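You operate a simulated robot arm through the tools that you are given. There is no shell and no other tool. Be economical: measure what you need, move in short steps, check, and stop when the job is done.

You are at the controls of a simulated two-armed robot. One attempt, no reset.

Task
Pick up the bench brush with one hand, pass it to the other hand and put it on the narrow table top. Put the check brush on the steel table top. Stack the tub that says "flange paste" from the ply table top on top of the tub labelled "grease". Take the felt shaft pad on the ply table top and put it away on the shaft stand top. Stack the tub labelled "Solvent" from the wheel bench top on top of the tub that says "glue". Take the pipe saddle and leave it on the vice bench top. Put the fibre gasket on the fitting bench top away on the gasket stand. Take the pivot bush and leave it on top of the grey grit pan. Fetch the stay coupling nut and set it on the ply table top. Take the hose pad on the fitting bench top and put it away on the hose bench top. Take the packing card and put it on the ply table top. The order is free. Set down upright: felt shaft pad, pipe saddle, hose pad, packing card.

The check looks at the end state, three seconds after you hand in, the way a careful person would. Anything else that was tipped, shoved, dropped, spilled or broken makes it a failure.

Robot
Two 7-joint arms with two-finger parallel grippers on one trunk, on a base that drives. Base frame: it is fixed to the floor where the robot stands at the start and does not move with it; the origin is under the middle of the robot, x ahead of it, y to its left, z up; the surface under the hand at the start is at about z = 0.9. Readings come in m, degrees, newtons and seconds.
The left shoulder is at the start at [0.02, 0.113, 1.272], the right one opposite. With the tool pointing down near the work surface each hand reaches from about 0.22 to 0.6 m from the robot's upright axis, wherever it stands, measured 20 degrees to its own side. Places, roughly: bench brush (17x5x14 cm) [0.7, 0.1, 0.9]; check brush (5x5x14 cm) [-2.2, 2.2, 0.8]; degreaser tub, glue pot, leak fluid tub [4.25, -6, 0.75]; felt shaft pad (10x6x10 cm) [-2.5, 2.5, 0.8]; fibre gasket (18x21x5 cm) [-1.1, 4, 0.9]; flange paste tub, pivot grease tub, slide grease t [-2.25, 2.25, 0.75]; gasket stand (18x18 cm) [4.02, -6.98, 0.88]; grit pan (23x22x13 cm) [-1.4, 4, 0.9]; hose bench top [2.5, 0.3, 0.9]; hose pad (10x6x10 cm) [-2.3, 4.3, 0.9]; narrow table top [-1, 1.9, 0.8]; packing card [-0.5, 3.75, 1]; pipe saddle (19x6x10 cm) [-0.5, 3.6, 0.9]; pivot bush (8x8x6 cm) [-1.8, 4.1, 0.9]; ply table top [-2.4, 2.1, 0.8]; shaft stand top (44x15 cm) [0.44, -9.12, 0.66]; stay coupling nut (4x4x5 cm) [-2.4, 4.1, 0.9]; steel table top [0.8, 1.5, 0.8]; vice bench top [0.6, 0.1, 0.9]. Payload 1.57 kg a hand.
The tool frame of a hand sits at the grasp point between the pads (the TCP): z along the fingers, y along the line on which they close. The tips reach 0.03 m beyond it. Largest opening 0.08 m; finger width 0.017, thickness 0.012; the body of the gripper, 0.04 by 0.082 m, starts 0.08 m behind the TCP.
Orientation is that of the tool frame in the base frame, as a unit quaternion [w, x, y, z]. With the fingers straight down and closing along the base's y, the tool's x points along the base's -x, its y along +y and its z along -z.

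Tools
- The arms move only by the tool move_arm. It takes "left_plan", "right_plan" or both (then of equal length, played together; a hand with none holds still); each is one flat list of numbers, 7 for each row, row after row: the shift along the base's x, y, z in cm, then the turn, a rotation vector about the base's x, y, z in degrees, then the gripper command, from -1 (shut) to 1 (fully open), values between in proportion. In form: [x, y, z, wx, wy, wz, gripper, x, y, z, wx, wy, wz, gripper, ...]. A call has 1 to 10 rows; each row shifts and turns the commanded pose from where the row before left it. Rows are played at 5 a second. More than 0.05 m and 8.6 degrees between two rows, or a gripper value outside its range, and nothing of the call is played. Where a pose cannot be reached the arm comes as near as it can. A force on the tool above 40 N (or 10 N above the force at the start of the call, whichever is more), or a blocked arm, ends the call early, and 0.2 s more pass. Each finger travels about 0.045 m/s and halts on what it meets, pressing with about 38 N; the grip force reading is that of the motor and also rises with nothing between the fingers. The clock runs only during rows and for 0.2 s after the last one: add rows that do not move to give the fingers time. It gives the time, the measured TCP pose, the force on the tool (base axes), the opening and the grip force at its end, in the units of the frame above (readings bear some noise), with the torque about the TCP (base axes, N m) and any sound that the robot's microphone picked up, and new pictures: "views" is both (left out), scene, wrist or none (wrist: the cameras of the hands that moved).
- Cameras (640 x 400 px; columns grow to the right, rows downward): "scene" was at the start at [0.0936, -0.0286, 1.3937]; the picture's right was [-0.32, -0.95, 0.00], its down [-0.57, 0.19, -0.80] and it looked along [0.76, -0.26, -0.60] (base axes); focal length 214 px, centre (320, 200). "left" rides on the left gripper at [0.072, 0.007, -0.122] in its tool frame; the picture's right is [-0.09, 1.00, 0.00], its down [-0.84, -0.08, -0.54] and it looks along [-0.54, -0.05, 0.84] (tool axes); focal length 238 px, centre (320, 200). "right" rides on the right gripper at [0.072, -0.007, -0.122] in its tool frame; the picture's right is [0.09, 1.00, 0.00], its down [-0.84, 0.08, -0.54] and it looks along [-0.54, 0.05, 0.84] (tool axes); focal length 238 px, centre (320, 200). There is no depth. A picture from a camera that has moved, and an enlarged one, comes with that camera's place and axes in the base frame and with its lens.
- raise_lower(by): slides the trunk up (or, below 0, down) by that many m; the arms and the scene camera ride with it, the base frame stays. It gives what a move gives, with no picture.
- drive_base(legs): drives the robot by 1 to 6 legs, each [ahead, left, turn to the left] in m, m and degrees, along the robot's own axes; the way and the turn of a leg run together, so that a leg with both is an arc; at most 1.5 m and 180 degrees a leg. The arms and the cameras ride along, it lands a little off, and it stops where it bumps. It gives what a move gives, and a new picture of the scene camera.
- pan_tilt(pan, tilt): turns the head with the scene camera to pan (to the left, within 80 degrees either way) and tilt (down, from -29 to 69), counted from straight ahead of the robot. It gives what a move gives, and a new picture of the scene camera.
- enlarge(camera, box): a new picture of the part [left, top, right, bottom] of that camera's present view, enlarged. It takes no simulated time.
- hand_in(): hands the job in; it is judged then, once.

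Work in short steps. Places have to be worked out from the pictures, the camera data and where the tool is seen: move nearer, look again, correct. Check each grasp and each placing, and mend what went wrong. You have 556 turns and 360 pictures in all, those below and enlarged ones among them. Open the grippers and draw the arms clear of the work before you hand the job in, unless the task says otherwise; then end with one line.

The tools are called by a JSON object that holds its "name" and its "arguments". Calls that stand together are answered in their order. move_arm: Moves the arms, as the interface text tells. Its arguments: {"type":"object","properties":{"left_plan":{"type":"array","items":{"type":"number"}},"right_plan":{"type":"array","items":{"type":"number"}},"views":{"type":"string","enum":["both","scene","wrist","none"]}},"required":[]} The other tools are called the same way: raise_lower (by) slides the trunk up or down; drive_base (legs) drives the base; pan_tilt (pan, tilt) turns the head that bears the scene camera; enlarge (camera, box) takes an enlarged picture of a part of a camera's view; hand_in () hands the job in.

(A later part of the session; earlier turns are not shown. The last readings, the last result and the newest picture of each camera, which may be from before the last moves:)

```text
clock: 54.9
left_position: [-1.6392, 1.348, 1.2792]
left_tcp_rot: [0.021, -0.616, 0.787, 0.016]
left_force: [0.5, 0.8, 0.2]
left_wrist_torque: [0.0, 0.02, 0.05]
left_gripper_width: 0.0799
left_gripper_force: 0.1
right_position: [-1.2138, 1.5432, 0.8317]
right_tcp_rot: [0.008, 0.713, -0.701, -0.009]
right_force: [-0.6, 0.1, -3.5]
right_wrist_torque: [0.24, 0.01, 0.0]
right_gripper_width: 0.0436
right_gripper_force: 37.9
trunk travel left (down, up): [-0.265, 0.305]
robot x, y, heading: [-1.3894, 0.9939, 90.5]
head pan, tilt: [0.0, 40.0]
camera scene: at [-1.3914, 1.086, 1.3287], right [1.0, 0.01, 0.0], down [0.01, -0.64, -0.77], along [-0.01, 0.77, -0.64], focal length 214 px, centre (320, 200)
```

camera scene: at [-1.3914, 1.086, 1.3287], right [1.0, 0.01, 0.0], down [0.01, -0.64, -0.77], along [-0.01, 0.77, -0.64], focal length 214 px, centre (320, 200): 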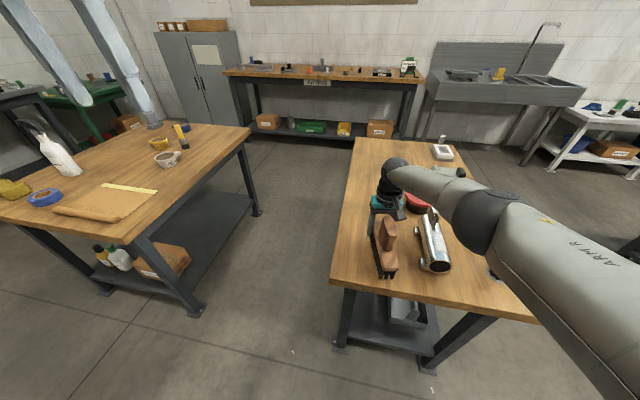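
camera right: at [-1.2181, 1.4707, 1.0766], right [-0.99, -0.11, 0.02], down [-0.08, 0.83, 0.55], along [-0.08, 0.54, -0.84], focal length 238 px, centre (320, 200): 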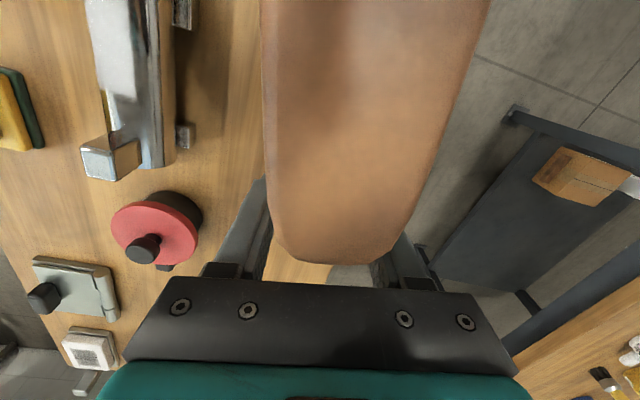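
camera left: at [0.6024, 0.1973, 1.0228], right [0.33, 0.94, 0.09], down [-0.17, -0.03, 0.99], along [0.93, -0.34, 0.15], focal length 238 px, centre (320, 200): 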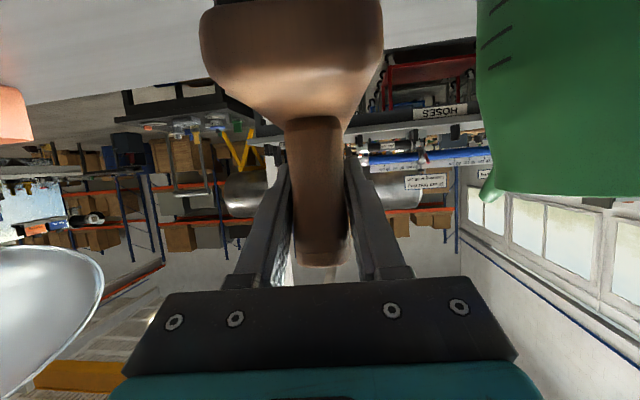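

Table must be lower than 0.78. Continue lowering in small steps.

{"name": "move_arm", "arguments": {"right_plan": [0, 0, -0.5, 0, 0, 0, -1, 0, 0, -0.5, 0, 0, 0, -1, 0, 0, -0.5, 0, 0, 0, -1, 0, 0, -0.5, 0, 0, 0, -1, 0, 0, -0.4, 0, 0, 0, -1, 0, 0, -0.4, 0, 0, 0, -1, 0, 0, -0.4, 0, 0, 0, -1], "views": "none"}}

```text
clock: 56.5
left_position: [-1.6414, 1.3455, 1.2781]
left_tcp_rot: [0.021, -0.616, 0.787, 0.018]
left_force: [0.2, -0.1, -1.0]
left_wrist_torque: [0.0, -0.03, -0.01]
left_gripper_width: 0.0802
left_gripper_force: 0.0
right_position: [-1.2154, 1.5427, 0.8082]
right_tcp_rot: [0.002, 0.714, -0.7, -0.017]
right_force: [-4.1, 7.9, 33.3]
right_wrist_torque: [0.06, -0.52, -0.36]
right_gripper_width: 0.0437
right_gripper_force: 38.1
right hand out of reach, approached as far as the arm can: row 7
trunk travel left (down, up): [-0.265, 0.305]
robot x, y, heading: [-1.3885, 0.9935, 90.6]
head pan, tilt: [0.0, 40.0]
```

Contact at TCP z≈0.81 (table ≈0.76). Relieve the push slightly, then release.

{"name": "move_arm", "arguments": {"right_plan": [0, 0, 0.4, 0, 0, 0, -1, 0, 0, 0, 0, 0, 0, -1], "views": "none"}}

```text
clock: 57.1
left_position: [-1.6416, 1.3476, 1.2785]
left_tcp_rot: [0.021, -0.617, 0.787, 0.017]
left_force: [-0.2, -0.8, -0.4]
left_wrist_torque: [-0.01, 0.01, 0.0]
left_gripper_width: 0.0802
left_gripper_force: 0.1
right_position: [-1.2138, 1.5396, 0.8075]
right_tcp_rot: [0.005, 0.714, -0.7, -0.01]
right_force: [-6.3, 8.4, 17.5]
right_wrist_torque: [0.65, -0.13, 0.24]
right_gripper_width: 0.044
right_gripper_force: 38.1
trunk travel left (down, up): [-0.265, 0.305]
robot x, y, heading: [-1.3904, 0.9918, 90.4]
head pan, tilt: [0.0, 40.0]
```

{"name": "move_arm", "arguments": {"right_plan": [0, 0, 0.3, 0, 0, 0, -1, 0, 0, 0.2, 0, 0, 0, -1, 0, 0, 0, 0, 0, 0, -1], "views": "wrist"}}

```text
clock: 57.9
left_position: [-1.6384, 1.3474, 1.2788]
left_tcp_rot: [0.02, -0.616, 0.787, 0.017]
left_force: [-0.3, -1.0, 0.2]
left_wrist_torque: [0.0, 0.01, 0.02]
left_gripper_width: 0.0801
left_gripper_force: 0.0
right_position: [-1.2116, 1.537, 0.8062]
right_tcp_rot: [0.007, 0.713, -0.701, -0.006]
right_force: [0.0, 0.7, -3.8]
right_wrist_torque: [0.26, -0.02, -0.01]
right_gripper_width: 0.0439
right_gripper_force: 38.0
trunk travel left (down, up): [-0.265, 0.305]
robot x, y, heading: [-1.3912, 0.9902, 90.6]
head pan, tilt: [0.0, 40.0]
camera right: at [-1.2013, 1.4652, 0.9287], right [-0.99, -0.11, 0.02], down [-0.08, 0.84, 0.54], along [-0.08, 0.54, -0.84], focal length 238 px, centre (320, 200)
```

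right: 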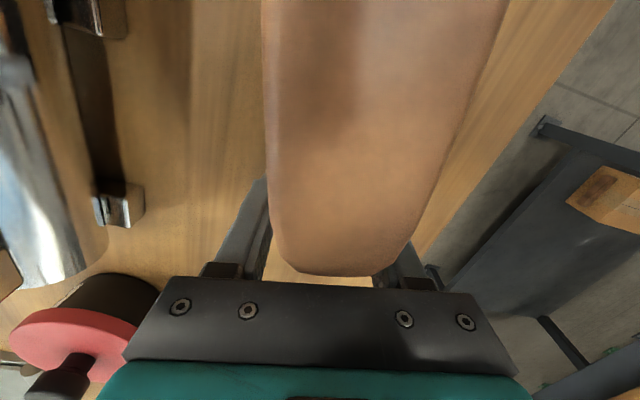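

Force is back to weight only. I'll lower 3 mm to light contact, then release.

{"name": "move_arm", "arguments": {"right_plan": [0, 0, -0.2, 0, 0, 0, -1, 0, 0, -0.2, 0, 0, 0, -1, 0, 0, 0, 0, 0, 0, -1], "views": "none"}}

```text
clock: 58.7
left_position: [-1.6388, 1.3475, 1.2788]
left_tcp_rot: [0.02, -0.616, 0.787, 0.017]
left_force: [-0.8, -0.7, 0.1]
left_wrist_torque: [0.0, 0.03, -0.02]
left_gripper_width: 0.08
left_gripper_force: 0.1
right_position: [-1.2119, 1.5377, 0.8069]
right_tcp_rot: [0.005, 0.713, -0.701, -0.009]
right_force: [1.8, -5.3, 11.1]
right_wrist_torque: [0.26, -0.45, -0.16]
right_gripper_width: 0.0438
right_gripper_force: 38.0
trunk travel left (down, up): [-0.265, 0.305]
robot x, y, heading: [-1.3915, 0.9913, 90.8]
head pan, tilt: [0.0, 40.0]
```

In contact. Open the right gripper, wait, and rise.

{"name": "move_arm", "arguments": {"right_plan": [0, 0, 0, 0, 0, 0, 0, 0, 0, 0, 0, 0, 0, 0.5, 0, 0, 0, 0, 0, 0, 1, 0, 0, 0, 0, 0, 0, 1, 0, 0, 0, 0, 0, 0, 1, 0, 0, 4, 0, 0, 0, 1, 0, 0, 4.9, 0, 0, 0, 1, 0, 0, 4.9, 0, 0, 0, 1, 0, 0, 4.9, 0, 0, 0, 1, 0, -4.5, 4.9, 0, 0, 0, 1], "views": "both"}}

```text
refused: row 10 steps farther than a row can; nothing moved
```

{"name": "move_arm", "arguments": {"right_plan": [0, 0, 0, 0, 0, 0, 0, 0, 0, 0, 0, 0, 0, 0.5, 0, 0, 0, 0, 0, 0, 1, 0, 0, 0, 0, 0, 0, 1, 0, 0, 0, 0, 0, 0, 1, 0, 0, 4, 0, 0, 0, 1, 0, 0, 4.9, 0, 0, 0, 1, 0, 0, 4.9, 0, 0, 0, 1, 0, 0, 4.9, 0, 0, 0, 1, 0, 0, 4.9, 0, 0, 0, 1], "views": "both"}}

```text
clock: 60.9
left_position: [-1.6389, 1.3475, 1.2785]
left_tcp_rot: [0.021, -0.616, 0.788, 0.018]
left_force: [0.3, 1.1, -0.3]
left_wrist_torque: [-0.01, 0.0, 0.01]
left_gripper_width: 0.0799
left_gripper_force: 0.0
right_position: [-1.2138, 1.54, 1.0413]
right_tcp_rot: [0.007, 0.713, -0.701, -0.009]
right_force: [-0.4, 0.2, -0.4]
right_wrist_torque: [0.0, -0.01, -0.01]
right_gripper_width: 0.08
right_gripper_force: 0.2
trunk travel left (down, up): [-0.265, 0.305]
robot x, y, heading: [-1.392, 0.9916, 90.5]
head pan, tilt: [0.0, 40.0]
camera scene: at [-1.3919, 1.0854, 1.3288], right [1.0, 0.01, 0.0], down [0.01, -0.64, -0.77], along [-0.01, 0.77, -0.64], focal length 214 px, centre (320, 200)
camera right: at [-1.2037, 1.4682, 1.1623], right [-0.99, -0.11, 0.02], down [-0.08, 0.83, 0.55], along [-0.08, 0.54, -0.84], focal length 238 px, centre (320, 200)
```

scene: 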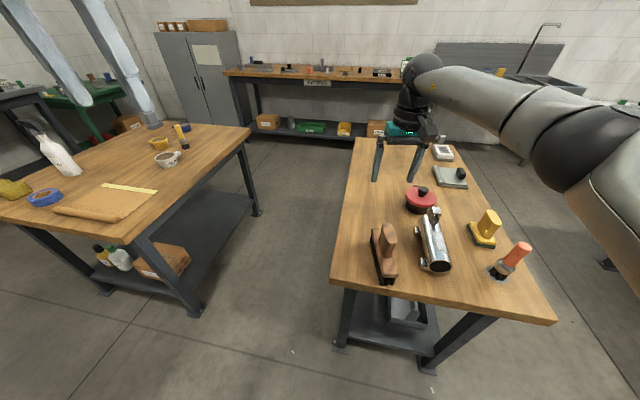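
right: 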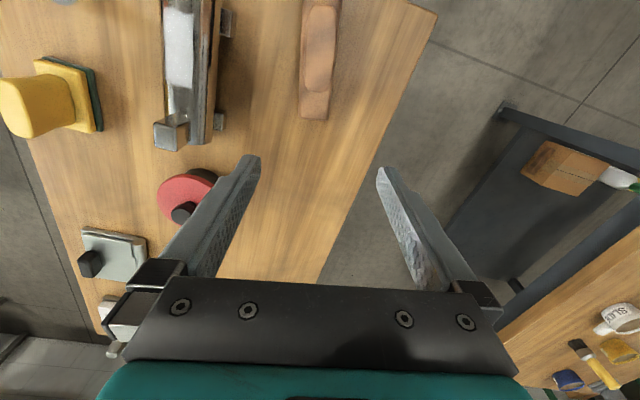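

Brush stands on the narrow table. Retract the right arm, and look at the ply table from here.

{"name": "move_arm", "arguments": {"right_plan": [0, -4.5, 2, 0, 0, 0, 1, 0, -4.5, 2, 0, 0, 0, 1, 0, -4.5, 2, 0, 0, 0, 1, 0, -4.5, 2, 0, 0, 0, 1, 0, -4, 2, 0, 0, 0, 1], "views": "none"}}

{"name": "pan_tilt", "arguments": {"pan": 40, "tilt": 30}}

{"name": "enlarge", "arguments": {"camera": "scene", "box": [100, 130, 420, 330]}}

```text
clock: 62.1
left_position: [-1.6382, 1.3476, 1.2785]
left_tcp_rot: [0.021, -0.616, 0.787, 0.016]
left_force: [0.1, -0.5, -0.4]
left_wrist_torque: [0.03, 0.0, 0.02]
left_gripper_width: 0.0799
left_gripper_force: 0.1
right_position: [-1.2134, 1.3179, 1.1404]
right_tcp_rot: [0.006, 0.713, -0.701, -0.009]
right_force: [-0.1, -0.2, -0.3]
right_wrist_torque: [0.0, 0.0, 0.01]
right_gripper_width: 0.0798
right_gripper_force: 0.0
trunk travel left (down, up): [-0.265, 0.305]
robot x, y, heading: [-1.3924, 0.991, 90.8]
head pan, tilt: [0.0, 40.0]
```

```text
clock: 63.2
left_position: [-1.6384, 1.3478, 1.278]
left_tcp_rot: [0.021, -0.616, 0.787, 0.017]
left_force: [0.2, 0.3, -1.0]
left_wrist_torque: [0.0, 0.0, 0.01]
left_gripper_width: 0.0798
left_gripper_force: 0.1
right_position: [-1.2148, 1.3201, 1.1402]
right_tcp_rot: [0.007, 0.713, -0.701, -0.009]
right_force: [-1.3, 0.4, 0.4]
right_wrist_torque: [0.03, -0.01, -0.03]
right_gripper_width: 0.0802
right_gripper_force: 0.1
trunk travel left (down, up): [-0.265, 0.305]
robot x, y, heading: [-1.394, 0.9931, 90.8]
head pan, tilt: [40.0, 30.0]
camera scene: at [-1.4494, 1.0694, 1.3441], right [0.76, 0.65, 0.0], down [0.33, -0.38, -0.87], along [-0.56, 0.66, -0.5], focal length 214 px, centre (320, 200)
```

scene: 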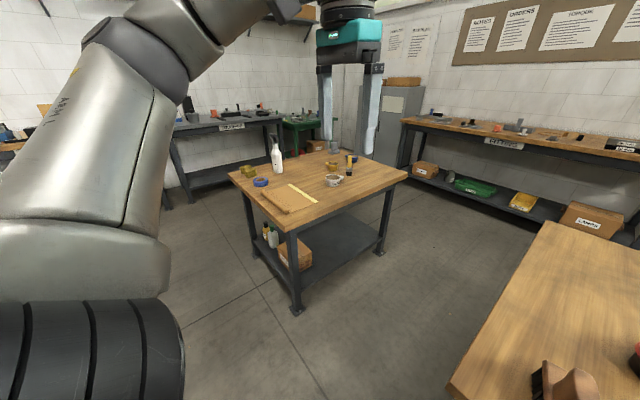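

```text
2.00 times, centred on (260, 230) of scene
camera zoom: at [-1.4494, 1.0694, 1.3441], right [0.76, 0.65, 0.0], down [0.33, -0.38, -0.87], along [-0.56, 0.66, -0.5], focal length 429 px, centre (440, 140)
```

zoom: 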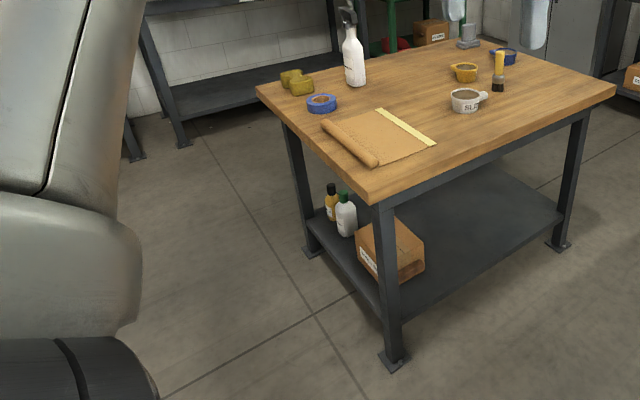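

{"name": "enlarge", "arguments": {"camera": "scene", "box": [305, 137, 369, 187]}}

```text
8.00 times, centred on (337, 162) of scene
camera zoom: at [-1.4494, 1.0694, 1.3441], right [0.76, 0.65, 0.0], down [0.33, -0.38, -0.87], along [-0.56, 0.66, -0.5], focal length 1716 px, centre (184, 504)
```

zoom: 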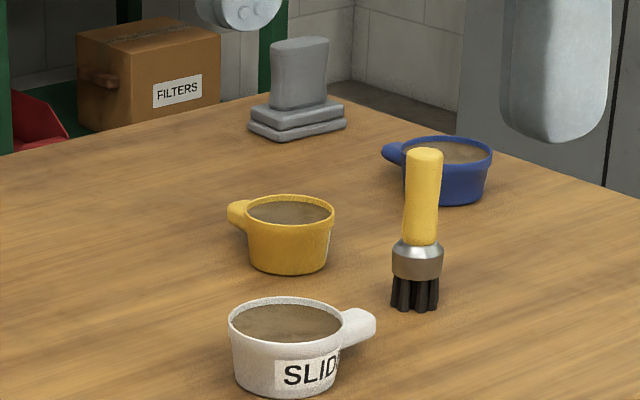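

Three tubs (white "SLID…", yellow, blue), the check brush and the grey felt pad are located. Now go to the fitting bench around the right of the narrow table; look once on the way.

{"name": "drive_base", "arguments": {"legs": [[0, -1.15, 0], [1.0, 0, 0]]}}

{"name": "pan_tilt", "arguments": {"pan": 15, "tilt": 25}}

```text
clock: 73.9
left_position: [-0.4878, 2.3761, 1.2789]
left_tcp_rot: [0.021, -0.61, 0.792, 0.017]
left_force: [0.2, 0.2, -0.4]
left_wrist_torque: [0.02, -0.01, 0.01]
left_gripper_width: 0.0796
left_gripper_force: 0.1
right_position: [-0.0648, 2.3406, 1.1405]
right_tcp_rot: [0.007, 0.708, -0.707, -0.009]
right_force: [-0.2, -0.7, 0.2]
right_wrist_torque: [-0.02, -0.04, 0.02]
right_gripper_width: 0.0799
right_gripper_force: 0.1
trunk travel left (down, up): [-0.265, 0.305]
robot x, y, heading: [-0.245, 2.0144, 89.7]
head pan, tilt: [40.0, 30.0]
camera scene: at [-0.3033, 2.0948, 1.3441], right [0.77, 0.64, 0.0], down [0.32, -0.38, -0.87], along [-0.55, 0.67, -0.5], focal length 214 px, centre (320, 200)
```

scene: 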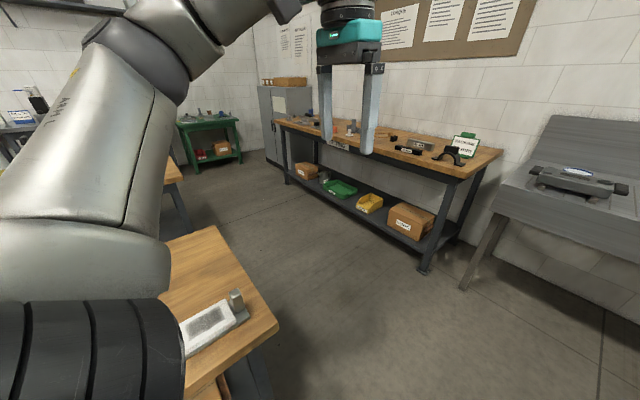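

```text
clock: 74.8
left_position: [-0.4893, 2.3771, 1.2778]
left_tcp_rot: [0.021, -0.611, 0.791, 0.017]
left_force: [-0.9, -0.9, 0.5]
left_wrist_torque: [0.0, -0.01, -0.01]
left_gripper_width: 0.0801
left_gripper_force: 0.0
right_position: [-0.0646, 2.3403, 1.1409]
right_tcp_rot: [-0.006, -0.707, 0.707, 0.009]
right_force: [-0.7, -0.6, 0.6]
right_wrist_torque: [-0.02, 0.0, 0.03]
right_gripper_width: 0.0799
right_gripper_force: 0.1
trunk travel left (down, up): [-0.265, 0.305]
robot x, y, heading: [-0.2463, 2.0152, 89.9]
head pan, tilt: [15.0, 25.0]
camera scene: at [-0.269, 2.114, 1.352], right [0.97, 0.26, 0.0], down [0.11, -0.41, -0.91], along [-0.23, 0.88, -0.42], focal length 214 px, centre (320, 200)
```

scene: 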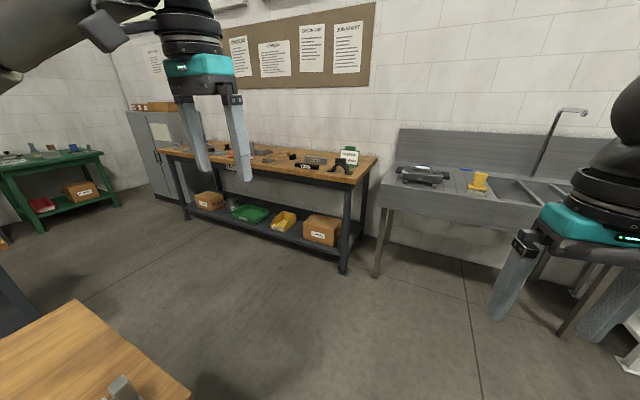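

The fitting bench is rotated about -13°; front edge runs from (-0.40, 3.35) to (-2.41, 3.82). I'll drive to its front facing it.

{"name": "drive_base", "arguments": {"legs": [[0.75, 0, 0], [0, 0, -13], [0, 1.4, 0], [0.12, 0, 0]]}}

{"name": "pan_tilt", "arguments": {"pan": 0, "tilt": 40}}

```text
clock: 87.0
left_position: [-1.7213, 3.6236, 1.2775]
left_tcp_rot: [0.022, -0.51, 0.86, 0.014]
left_force: [-0.1, 1.0, -0.1]
left_wrist_torque: [-0.03, 0.03, 0.01]
left_gripper_width: 0.0803
left_gripper_force: 0.1
right_position: [-1.3185, 3.4872, 1.1414]
right_tcp_rot: [-0.006, -0.617, 0.787, 0.009]
right_force: [0.1, -0.2, -0.4]
right_wrist_torque: [-0.04, 0.0, -0.01]
right_gripper_width: 0.08
right_gripper_force: 0.0
trunk travel left (down, up): [-0.265, 0.305]
robot x, y, heading: [-1.5741, 3.2156, 75.8]
head pan, tilt: [15.0, 25.0]
camera scene: at [-1.5709, 3.3172, 1.3519], right [1.0, 0.01, 0.0], down [0.01, -0.42, -0.91], along [-0.01, 0.91, -0.42], focal length 214 px, centre (320, 200)
```

scene: 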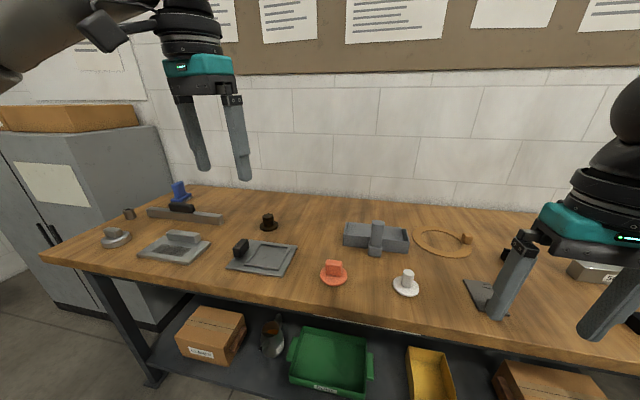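

```text
clock: 87.8
left_position: [-1.7214, 3.6234, 1.2785]
left_tcp_rot: [0.023, -0.51, 0.86, 0.015]
left_force: [-0.8, -0.4, -0.6]
left_wrist_torque: [-0.02, -0.02, 0.05]
left_gripper_width: 0.0798
left_gripper_force: 0.1
right_position: [-1.3191, 3.4858, 1.1411]
right_tcp_rot: [-0.006, -0.617, 0.787, 0.01]
right_force: [0.9, -1.1, -0.6]
right_wrist_torque: [-0.01, 0.0, 0.02]
right_gripper_width: 0.0801
right_gripper_force: 0.0
trunk travel left (down, up): [-0.265, 0.305]
robot x, y, heading: [-1.569, 3.2134, 76.0]
head pan, tilt: [0.0, 40.0]
camera scene: at [-1.5491, 3.3064, 1.3288], right [0.97, -0.24, 0.0], down [-0.16, -0.62, -0.77], along [0.19, 0.74, -0.64], focal length 214 px, centre (320, 200)
```

scene: 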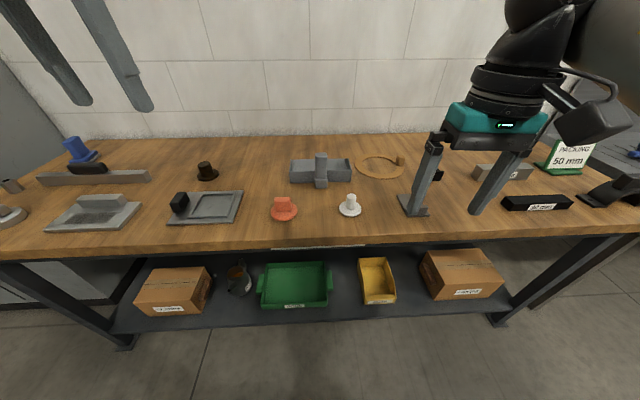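

Identified: blue hose pad, nut, dark pivot bush at about (-1.79, 4.06), grey grit pan at (-1.37, 3.99), gasket ring at (-1.14, 3.95). Zoom in for shapes.

{"name": "enlarge", "arguments": {"camera": "scene", "box": [190, 130, 430, 280]}}

{"name": "enlarge", "arguments": {"camera": "scene", "box": [0, 120, 240, 270]}}

```text
2.67 times, centred on (310, 205) of scene
camera zoom: at [-1.5491, 3.3064, 1.3288], right [0.97, -0.24, 0.0], down [-0.16, -0.62, -0.77], along [0.19, 0.74, -0.64], focal length 572 px, centre (347, 187)
```

zoom: 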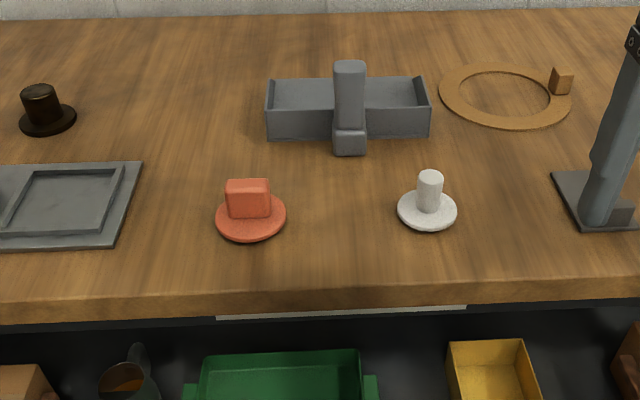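

```text
2.67 times, centred on (120, 195) of scene
camera zoom: at [-1.5491, 3.3064, 1.3288], right [0.97, -0.24, 0.0], down [-0.16, -0.62, -0.77], along [0.19, 0.74, -0.64], focal length 572 px, centre (853, 213)
```

zoom: 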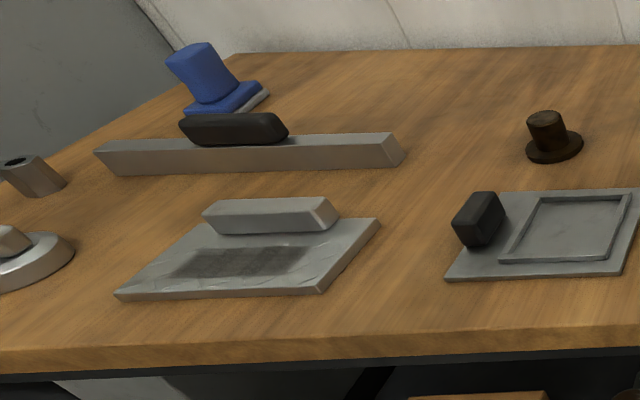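

Move along the bench to the left and closer, for bush and pan.

{"name": "drive_base", "arguments": {"legs": [[0, 0.22, 0], [0.22, 0, 0]]}}

{"name": "pan_tilt", "arguments": {"pan": 0, "tilt": 50}}

```text
clock: 90.8
left_position: [-1.885, 3.8925, 1.2791]
left_tcp_rot: [0.022, -0.51, 0.86, 0.014]
left_force: [-0.3, 0.7, 0.5]
left_wrist_torque: [-0.01, -0.01, 0.0]
left_gripper_width: 0.0798
left_gripper_force: 0.0
right_position: [-1.4826, 3.7572, 1.1413]
right_tcp_rot: [-0.007, -0.618, 0.786, 0.009]
right_force: [0.1, 0.2, 0.6]
right_wrist_torque: [0.02, 0.04, -0.01]
right_gripper_width: 0.0798
right_gripper_force: 0.1
trunk travel left (down, up): [-0.265, 0.305]
robot x, y, heading: [-1.7365, 3.4893, 75.8]
head pan, tilt: [0.0, 40.0]
camera scene: at [-1.7116, 3.5763, 1.3286], right [0.97, -0.24, 0.0], down [-0.16, -0.62, -0.77], along [0.19, 0.74, -0.64], focal length 214 px, centre (320, 200)
```

scene: 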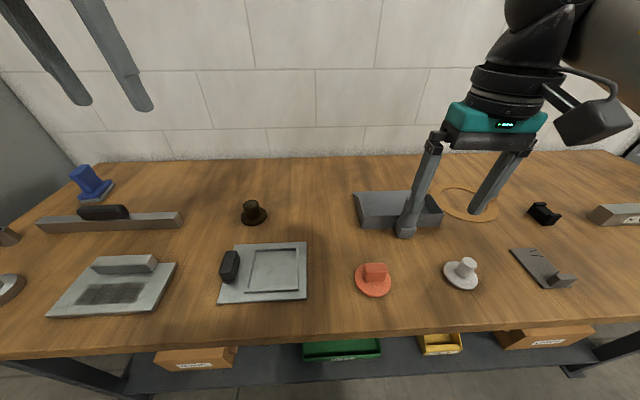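

```text
clock: 91.5
left_position: [-1.8846, 3.8941, 1.2778]
left_tcp_rot: [0.023, -0.511, 0.859, 0.015]
left_force: [-0.3, -0.6, -0.2]
left_wrist_torque: [0.0, 0.0, 0.0]
left_gripper_width: 0.0798
left_gripper_force: 0.0
right_position: [-1.4812, 3.7556, 1.1415]
right_tcp_rot: [-0.005, -0.617, 0.787, 0.01]
right_force: [-0.4, 0.1, -1.1]
right_wrist_torque: [0.0, 0.0, -0.01]
right_gripper_width: 0.08
right_gripper_force: 0.2
trunk travel left (down, up): [-0.265, 0.305]
robot x, y, heading: [-1.7357, 3.4839, 76.0]
head pan, tilt: [0.0, 50.0]
camera scene: at [-1.7138, 3.5677, 1.3146], right [0.97, -0.24, 0.0], down [-0.19, -0.74, -0.64], along [0.16, 0.62, -0.77], focal length 214 px, centre (320, 200)
```

scene: 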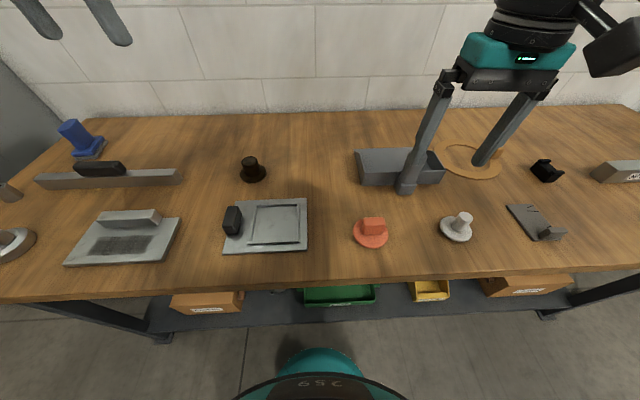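

Bush base at about (-1.785, 4.01), within left reach. Move the left hand above it.

{"name": "move_arm", "arguments": {"left_plan": [2, 2.4, -4, 0, 0, 0, 1, 2, 2.4, -4, 0, 0, 0, 1, 2, 2.4, -4, 0, 0, 0, 1, 2, 2.3, -4, 0, 0, 0, 1, 2, 2.3, -4, 0, 0, 0, 1], "views": "both"}}

```text
refused: row 1 steps farther than a row can; nothing moved
```

{"name": "move_arm", "arguments": {"left_plan": [1.7, 2, -3.6, 0, 0, 0, 1, 1.7, 2, -3.6, 0, 0, 0, 1, 1.7, 2, -3.6, 0, 0, 0, 1, 1.7, 2, -3.6, 0, 0, 0, 1, 1.6, 2, -3.6, 0, 0, 0, 1, 1.6, 1.8, -3.6, 0, 0, 0, 1], "views": "both"}}

```text
clock: 92.9
left_position: [-1.7854, 4.01, 1.0614]
left_tcp_rot: [0.023, -0.51, 0.86, 0.015]
left_force: [0.4, 0.1, -0.2]
left_wrist_torque: [0.03, 0.05, 0.02]
left_gripper_width: 0.0799
left_gripper_force: 0.0
right_position: [-1.4818, 3.7567, 1.1399]
right_tcp_rot: [-0.005, -0.618, 0.786, 0.01]
right_force: [0.3, -0.2, -0.4]
right_wrist_torque: [-0.03, 0.01, 0.0]
right_gripper_width: 0.0801
right_gripper_force: 0.0
trunk travel left (down, up): [-0.265, 0.305]
robot x, y, heading: [-1.7338, 3.4843, 75.8]
head pan, tilt: [0.0, 50.0]
camera scene: at [-1.7134, 3.5681, 1.3145], right [0.97, -0.24, 0.0], down [-0.19, -0.74, -0.64], along [0.16, 0.62, -0.77], focal length 214 px, centre (320, 200)
camera left: at [-1.829, 3.9441, 1.1794], right [-0.83, 0.56, 0.01], down [0.45, 0.67, 0.59], along [0.32, 0.49, -0.81], focal length 238 px, centre (320, 200)
```

scene: 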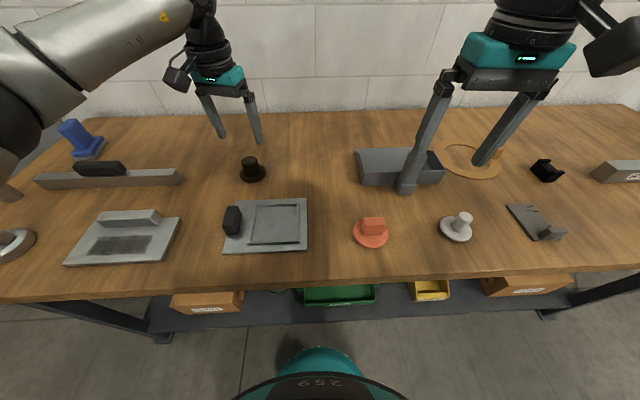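
left: 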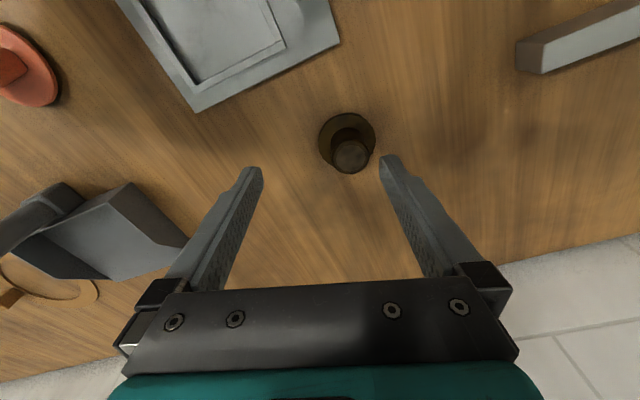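

Triangulated: bench z≈0.85, bush at (-1.79, 4.08). Drive 6 cm closer to keep within reach.

{"name": "drive_base", "arguments": {"legs": [[0.07, 0, 0]]}}

{"name": "enlarge", "arguments": {"camera": "left", "box": [0, 0, 640, 400]}}

```text
clock: 93.9
left_position: [-1.7683, 4.0786, 1.0619]
left_tcp_rot: [0.024, -0.51, 0.86, 0.015]
left_force: [0.1, -0.7, -0.2]
left_wrist_torque: [-0.01, 0.03, 0.01]
left_gripper_width: 0.08
left_gripper_force: 0.1
right_position: [-1.4647, 3.8248, 1.1403]
right_tcp_rot: [-0.006, -0.617, 0.787, 0.009]
right_force: [0.0, 0.7, 0.0]
right_wrist_torque: [-0.05, 0.01, 0.03]
right_gripper_width: 0.0801
right_gripper_force: 0.1
trunk travel left (down, up): [-0.265, 0.305]
robot x, y, heading: [-1.7214, 3.5539, 75.9]
head pan, tilt: [0.0, 50.0]
camera scene: at [-1.6963, 3.6368, 1.3145], right [0.97, -0.24, 0.0], down [-0.19, -0.74, -0.64], along [0.16, 0.62, -0.77], focal length 214 px, centre (320, 200)
```

scene: 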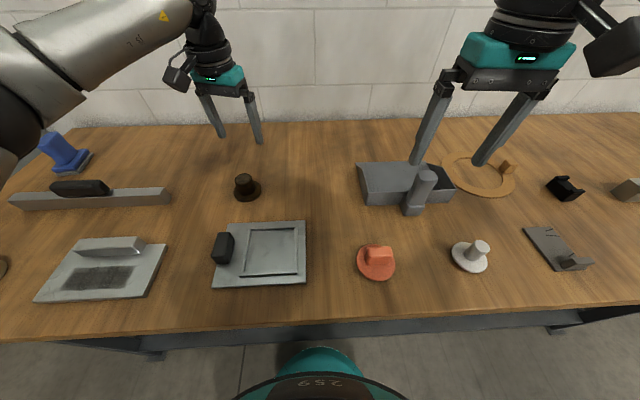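

```text
1.00 times, centred on (320, 200) of left (not enlarged: the box is as wide or as high as the picture)
camera zoom: at [-1.8116, 4.0126, 1.1796], right [-0.83, 0.56, 0.01], down [0.46, 0.67, 0.59], along [0.32, 0.49, -0.81], focal length 238 px, centre (320, 200)
```

zoom: 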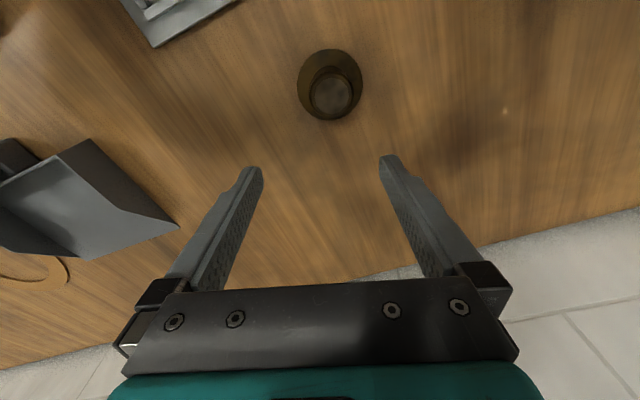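

Bush now estimated at (-1.797, 4.062). Align and descend to 0.95, then check.

{"name": "move_arm", "arguments": {"left_plan": [-1.4, -0.8, -3.6, 0, 0, 0, 1, -1.4, -0.9, -3.6, 0, 0, 0, 1, 0, 0, -4, 0, 0, 0, 1], "views": "wrist"}}

```text
clock: 94.7
left_position: [-1.7969, 4.059, 0.9509]
left_tcp_rot: [0.023, -0.51, 0.86, 0.015]
left_force: [0.8, 0.1, 0.0]
left_wrist_torque: [-0.01, 0.02, -0.02]
left_gripper_width: 0.08
left_gripper_force: 0.1
right_position: [-1.4648, 3.8232, 1.1405]
right_tcp_rot: [-0.005, -0.618, 0.786, 0.01]
right_force: [-0.5, 0.3, 0.1]
right_wrist_torque: [0.03, -0.01, 0.0]
right_gripper_width: 0.0798
right_gripper_force: 0.1
trunk travel left (down, up): [-0.265, 0.305]
robot x, y, heading: [-1.7166, 3.5503, 76.0]
head pan, tilt: [0.0, 50.0]
camera left: at [-1.8403, 3.9929, 1.0675], right [-0.83, 0.56, 0.01], down [0.46, 0.67, 0.59], along [0.32, 0.49, -0.81], focal length 238 px, centre (320, 200)
```

left: 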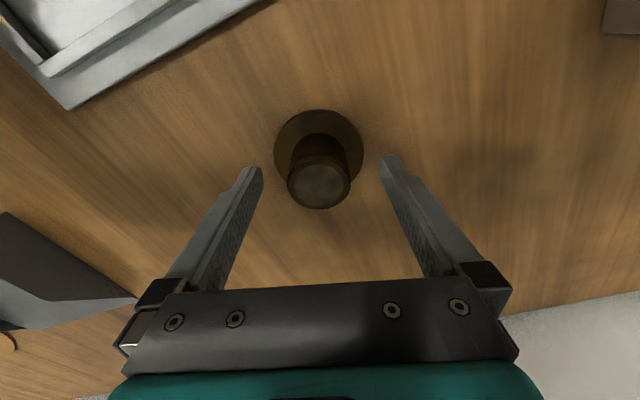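

Knob is centred; small correction of about 1.2 cm, then descend and close.

{"name": "move_arm", "arguments": {"left_plan": [0.7, 1.1, -2, 0, 0, 0, 1, 0, 0, -1.5, 0, 0, 0, 1, 0, 0, -1, 0, 0, 0, 1, 0, 0, 0, 0, 0, 0, -1, 0, 0, 0, 0, 0, 0, -1, 0, 0, 0, 0, 0, 0, -1, 0, 0, 0, 0, 0, 0, -1, 0, 0, 0, 0, 0, 0, -1, 0, 0, 3, 0, 0, 0, -1, 0, 0, 3, 0, 0, 0, -1], "views": "wrist"}}

```text
clock: 96.9
left_position: [-1.7906, 4.0712, 0.965]
left_tcp_rot: [0.02, -0.511, 0.859, 0.015]
left_force: [0.3, 0.7, -4.6]
left_wrist_torque: [0.07, -0.04, -0.01]
left_gripper_width: 0.0678
left_gripper_force: 38.7
right_position: [-1.4644, 3.8248, 1.1413]
right_tcp_rot: [-0.006, -0.618, 0.786, 0.011]
right_force: [-0.1, 0.1, 0.6]
right_wrist_torque: [0.01, -0.01, 0.02]
right_gripper_width: 0.0799
right_gripper_force: 0.0
trunk travel left (down, up): [-0.265, 0.305]
robot x, y, heading: [-1.7196, 3.5537, 75.9]
head pan, tilt: [0.0, 50.0]
camera left: at [-1.8338, 4.0054, 1.0833], right [-0.83, 0.56, 0.01], down [0.46, 0.67, 0.58], along [0.32, 0.49, -0.81], focal length 238 px, centre (320, 200)
```

left: 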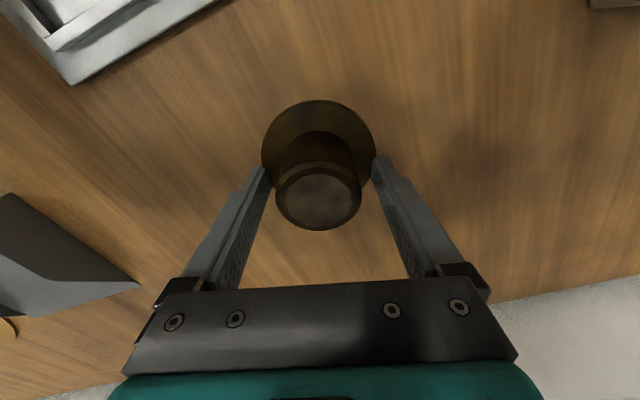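

It caught the flange rim rather than the knob. Set it back down, open, rise 1.5 cm and regrip on the knob.

{"name": "move_arm", "arguments": {"left_plan": [0, 0, -3, 0, 0, 0, -1, 0, 0, -2.8, 0, 0, 0, -1, 0, 0, 0, 0, 0, 0, -1, 0, 0, 0, 0, 0, 0, 1, 0, 0, 0, 0, 0, 0, 1, 0, 0, 1.6, 0, 0, 0, 1, 0, 0, 0, 0, 0, 0, 1], "views": "wrist"}}

```text
clock: 98.5
left_position: [-1.7887, 4.0709, 0.9233]
left_tcp_rot: [0.022, -0.51, 0.86, 0.014]
left_force: [0.7, -0.2, -0.2]
left_wrist_torque: [0.01, 0.0, 0.0]
left_gripper_width: 0.0801
left_gripper_force: 0.1
right_position: [-1.4647, 3.8241, 1.1415]
right_tcp_rot: [-0.006, -0.618, 0.786, 0.011]
right_force: [-0.5, -0.9, 0.1]
right_wrist_torque: [0.02, 0.02, 0.01]
right_gripper_width: 0.0799
right_gripper_force: 0.1
trunk travel left (down, up): [-0.265, 0.305]
robot x, y, heading: [-1.7204, 3.5502, 76.1]
head pan, tilt: [0.0, 50.0]
camera left: at [-1.8327, 4.005, 1.0415], right [-0.83, 0.56, 0.01], down [0.46, 0.67, 0.58], along [0.32, 0.49, -0.81], focal length 238 px, centre (320, 200)
```

left: 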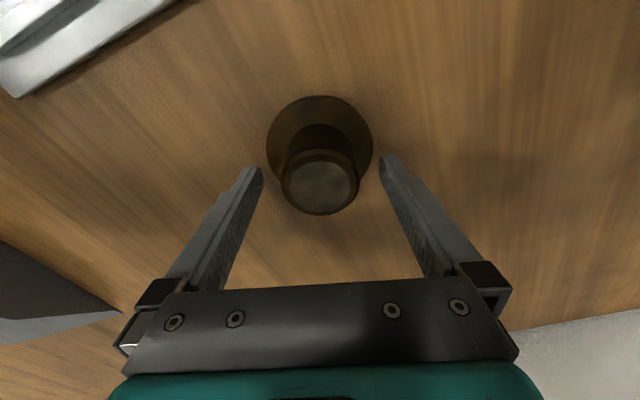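

Bush centred under the TCP; knob from ~0.875 to 0.918. Lower 0.7 cm and grip the knob.

{"name": "move_arm", "arguments": {"left_plan": [-0.3, -0.2, -0.7, 0, 0, 0, 1, 0, 0, 0, 0, 0, 0, -1, 0, 0, 0, 0, 0, 0, -1, 0, 0, 0, 0, 0, 0, -1, 0, 0, 0, 0, 0, 0, -1, 0, 0, 0, 0, 0, 0, -1, 0, 0, 0, 0, 0, 0, -1, 0, 0, 3, 0, 0, 0, -1, 0, 0, 4, 0, 0, 0, -1], "views": "wrist"}}

```text
clock: 100.5
left_position: [-1.7929, 4.0685, 0.9854]
left_tcp_rot: [0.021, -0.51, 0.86, 0.015]
left_force: [0.0, -1.5, -4.7]
left_wrist_torque: [0.03, -0.01, -0.03]
left_gripper_width: 0.0683
left_gripper_force: 38.7
right_position: [-1.4646, 3.825, 1.1403]
right_tcp_rot: [-0.006, -0.618, 0.786, 0.01]
right_force: [0.2, -0.3, 0.6]
right_wrist_torque: [-0.03, 0.01, -0.02]
right_gripper_width: 0.08
right_gripper_force: 0.0
trunk travel left (down, up): [-0.265, 0.305]
robot x, y, heading: [-1.7188, 3.5506, 76.2]
head pan, tilt: [0.0, 50.0]
camera left: at [-1.8362, 4.0027, 1.1042], right [-0.83, 0.56, 0.01], down [0.46, 0.67, 0.58], along [0.32, 0.49, -0.81], focal length 238 px, centre (320, 200)
```

left: 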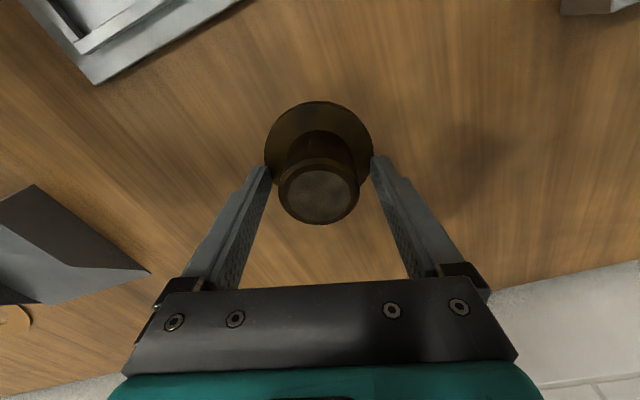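

Flange must be higher than thought (bench ≈0.88). Set down, open, raise and shift 1 cm back, regrip on the knob.

{"name": "move_arm", "arguments": {"left_plan": [0, 0, -4, 0, 0, 0, -1, 0, 0, -2.8, 0, 0, 0, -1, 0, 0, 0, 0, 0, 0, -1, 0, 0, 0, 0, 0, 0, 1, 0, 0, 0, 0, 0, 0, 1, -0.5, -1, 1.2, 0, 0, 0, 1, 0, 0, 0, 0, 0, 0, 1, 0, 0, 0, 0, 0, 0, -1, 0, 0, 0, 0, 0, 0, -1, 0, 0, 0, 0, 0, 0, -1], "views": "wrist"}}

```text
clock: 102.7
left_position: [-1.7962, 4.0589, 0.9305]
left_tcp_rot: [0.022, -0.51, 0.859, 0.016]
left_force: [-1.1, 0.6, 0.2]
left_wrist_torque: [-0.09, -0.06, 0.02]
left_gripper_width: 0.0409
left_gripper_force: 18.1
right_position: [-1.4644, 3.8234, 1.1418]
right_tcp_rot: [-0.006, -0.618, 0.786, 0.01]
right_force: [0.5, -0.1, -0.8]
right_wrist_torque: [-0.02, 0.0, 0.02]
right_gripper_width: 0.0801
right_gripper_force: 0.1
trunk travel left (down, up): [-0.265, 0.305]
robot x, y, heading: [-1.7177, 3.5516, 75.7]
head pan, tilt: [0.0, 50.0]
camera left: at [-1.8401, 3.9933, 1.0487], right [-0.83, 0.56, 0.01], down [0.45, 0.67, 0.59], along [0.32, 0.49, -0.81], focal length 238 px, centre (320, 200)
```

left: 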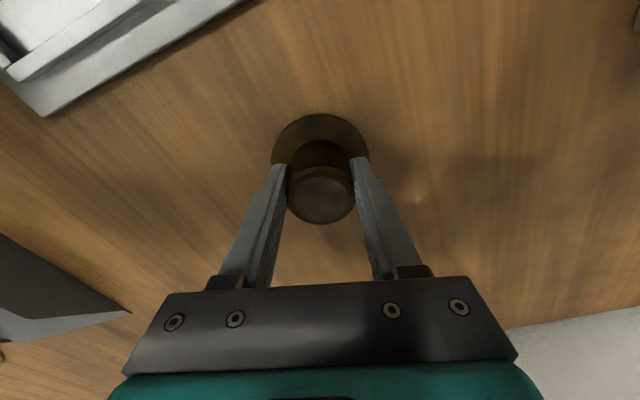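

Knob gripped. Lift 15 cm and move the right hand back; look.

{"name": "move_arm", "arguments": {"left_plan": [0, 0, 4, 0, 0, 0, -1, 0, 0, 4.5, 0, 0, 0, -1, 0, 0, 4.5, 0, 0, 0, -1, 0, 0, 3, 0, 0, 0, -1], "right_plan": [0.5, -4, 0, 0, 0, 0, 1, 0.5, -4, 0, 0, 0, 0, 1, 0, 0, 0, 0, 0, 0, 1, 0, 0, 0, 0, 0, 0, 1], "views": "both"}}

```text
clock: 103.7
left_position: [-1.7956, 4.061, 1.0924]
left_tcp_rot: [0.022, -0.511, 0.859, 0.015]
left_force: [0.9, -0.1, -4.0]
left_wrist_torque: [0.02, 0.0, -0.03]
left_gripper_width: 0.0405
left_gripper_force: 38.2
right_position: [-1.4549, 3.7453, 1.1411]
right_tcp_rot: [-0.005, -0.617, 0.787, 0.01]
right_force: [-0.5, 0.2, -0.6]
right_wrist_torque: [0.01, -0.01, 0.01]
right_gripper_width: 0.08
right_gripper_force: 0.1
trunk travel left (down, up): [-0.265, 0.305]
robot x, y, heading: [-1.7166, 3.5537, 75.8]
head pan, tilt: [0.0, 50.0]
camera scene: at [-1.6966, 3.6359, 1.3145], right [0.97, -0.24, 0.0], down [-0.19, -0.74, -0.64], along [0.16, 0.62, -0.77], focal length 214 px, centre (320, 200)
camera right: at [-1.463, 3.6718, 1.2636], right [-0.99, 0.15, 0.02], down [0.14, 0.83, 0.55], along [0.06, 0.54, -0.84], focal length 238 px, centre (320, 200)
camera left: at [-1.8396, 3.9943, 1.2093], right [-0.83, 0.56, 0.01], down [0.46, 0.67, 0.59], along [0.32, 0.49, -0.81], focal length 238 px, centre (320, 200)
```

scene: 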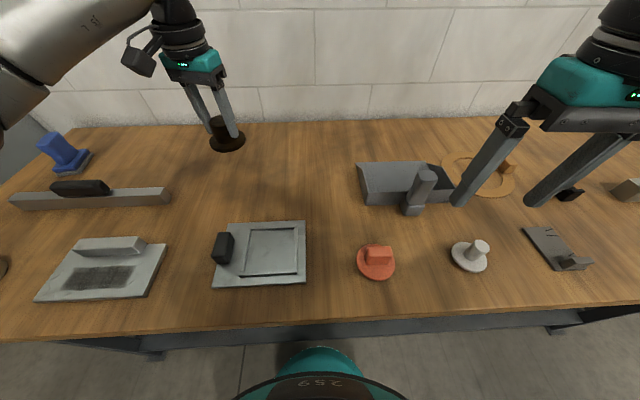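
right: 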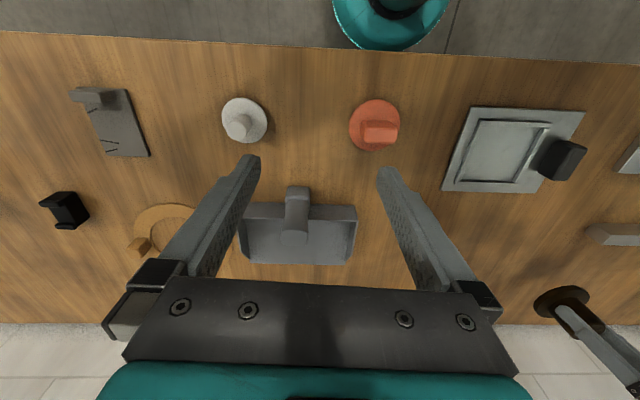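
left: 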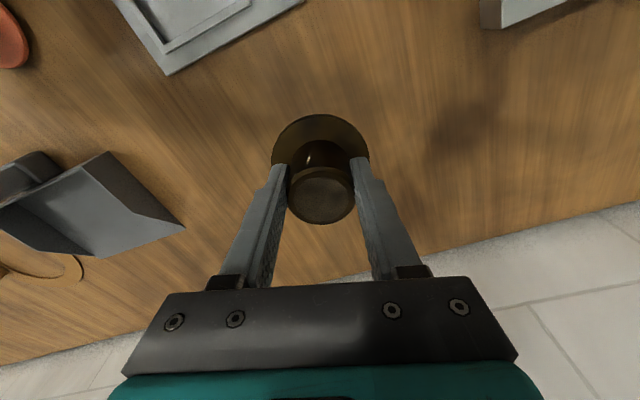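

The pan is a scoop: tall handle at its near side, open floor behind, centre about (-1.38, 4.0). Shift the base 0.3 m right so the left hand can reach comfortably.

{"name": "drive_base", "arguments": {"legs": [[0, -0.3, 0]]}}

{"name": "enlarge", "arguments": {"camera": "left", "box": [0, 0, 640, 400]}}

```text
clock: 105.8
left_position: [-1.5028, 3.9863, 1.0909]
left_tcp_rot: [0.023, -0.51, 0.86, 0.015]
left_force: [0.2, -0.1, -4.7]
left_wrist_torque: [-0.04, 0.02, 0.0]
left_gripper_width: 0.0404
left_gripper_force: 38.3
right_position: [-1.1623, 3.6711, 1.1424]
right_tcp_rot: [-0.006, -0.617, 0.787, 0.009]
right_force: [-0.5, 0.0, 0.1]
right_wrist_torque: [0.0, 0.01, 0.02]
right_gripper_width: 0.0804
right_gripper_force: 0.0
trunk travel left (down, up): [-0.265, 0.305]
robot x, y, heading: [-1.4268, 3.4755, 76.1]
head pan, tilt: [0.0, 50.0]
camera scene: at [-1.4036, 3.5622, 1.3145], right [0.97, -0.25, 0.0], down [-0.19, -0.74, -0.64], along [0.16, 0.62, -0.77], focal length 214 px, centre (320, 200)
```

scene: 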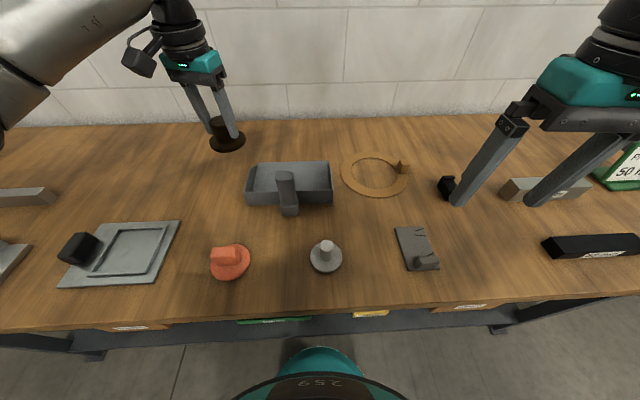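

```text
1.00 times, centred on (320, 200) of left (not enlarged: the box is as wide or as high as the picture)
camera zoom: at [-1.5463, 3.9209, 1.2086], right [-0.83, 0.56, 0.01], down [0.46, 0.67, 0.59], along [0.32, 0.49, -0.81], focal length 238 px, centre (320, 200)
```

zoom: 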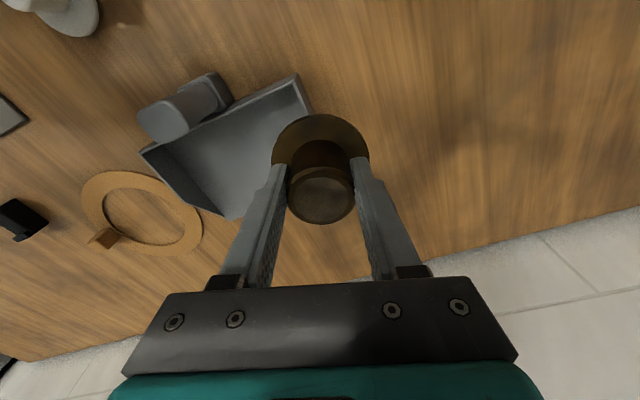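

Move the bush over the pan's floor at (-1.378, 3.987), descend partway and check.

{"name": "move_arm", "arguments": {"left_plan": [4.2, 0, 0, 0, 0, 0, -1, 4.2, 0, 0, 0, 0, 0, -1, 4.1, 0.1, 0, 0, 0, 0, -1, 0, 0, -4, 0, 0, 0, -1, 0, 0, -4, 0, 0, 0, -1], "views": "both"}}

```text
clock: 107.0
left_position: [-1.3779, 3.9888, 1.0085]
left_tcp_rot: [0.022, -0.51, 0.86, 0.015]
left_force: [-0.4, -0.4, -4.9]
left_wrist_torque: [-0.04, 0.04, -0.03]
left_gripper_width: 0.04
left_gripper_force: 38.4
right_position: [-1.1621, 3.6714, 1.1416]
right_tcp_rot: [-0.005, -0.617, 0.787, 0.01]
right_force: [0.4, 0.7, 0.2]
right_wrist_torque: [0.01, 0.0, 0.02]
right_gripper_width: 0.08
right_gripper_force: 0.1
trunk travel left (down, up): [-0.265, 0.305]
robot x, y, heading: [-1.431, 3.4784, 75.5]
head pan, tilt: [0.0, 50.0]
camera scene: at [-1.4038, 3.5625, 1.3145], right [0.97, -0.25, 0.0], down [-0.19, -0.74, -0.64], along [0.16, 0.62, -0.77], focal length 214 px, centre (320, 200)
camera left: at [-1.421, 3.9226, 1.1258], right [-0.83, 0.56, 0.01], down [0.46, 0.67, 0.59], along [0.32, 0.49, -0.81], focal length 238 px, centre (320, 200)
```

scene: 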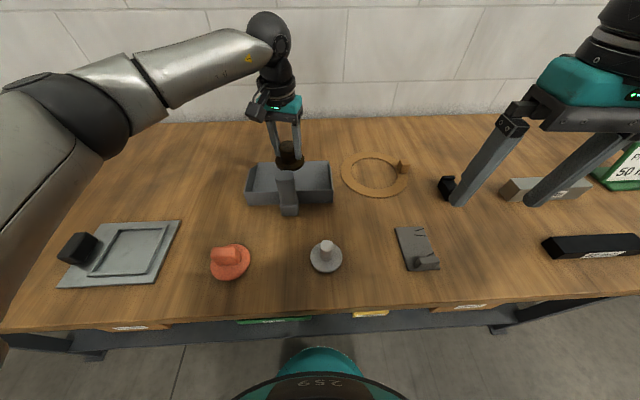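
left: 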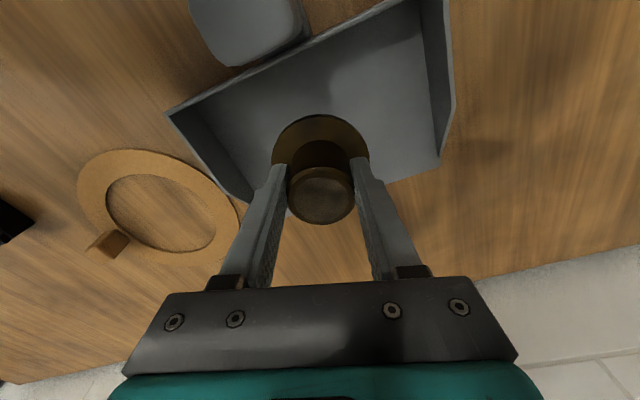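

Bush is over the scoop floor; floor centre ≈ (-1.38, 4.0). Shift 1 cm forward and lower to contact.

{"name": "move_arm", "arguments": {"left_plan": [0, 1, -3, 0, 0, 0, -1, 0, 0, -2, 0, 0, 0, -1, 0, 0, -0.8, 0, 0, 0, -1, 0, 0, -0.5, 0, 0, 0, -1, 0, 0, -0.4, 0, 0, 0, -1, 0, 0, -0.3, 0, 0, 0, -1], "views": "wrist"}}

```text
clock: 108.4
left_position: [-1.3784, 3.9983, 0.939]
left_tcp_rot: [0.022, -0.509, 0.86, 0.015]
left_force: [0.7, -0.4, -5.6]
left_wrist_torque: [-0.06, 0.01, -0.01]
left_gripper_width: 0.0406
left_gripper_force: 38.3
right_position: [-1.1618, 3.6704, 1.1426]
right_tcp_rot: [-0.005, -0.617, 0.787, 0.01]
right_force: [-0.2, 0.3, 0.1]
right_wrist_torque: [-0.02, -0.03, -0.06]
right_gripper_width: 0.08
right_gripper_force: 0.1
trunk travel left (down, up): [-0.265, 0.305]
robot x, y, heading: [-1.4289, 3.4778, 75.7]
head pan, tilt: [0.0, 50.0]
camera left: at [-1.4223, 3.9323, 1.0572], right [-0.83, 0.56, 0.01], down [0.46, 0.67, 0.59], along [0.32, 0.49, -0.81], focal length 238 px, centre (320, 200)
```

left: 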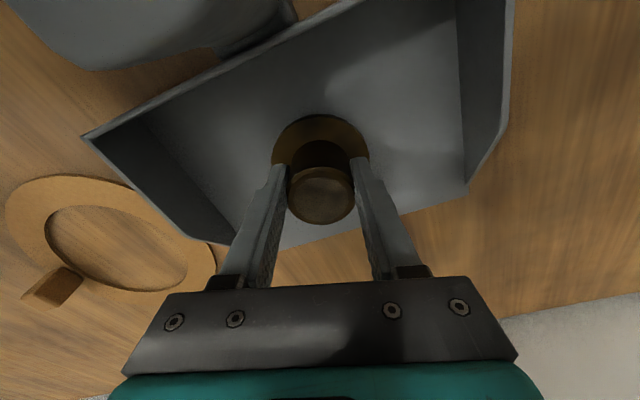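

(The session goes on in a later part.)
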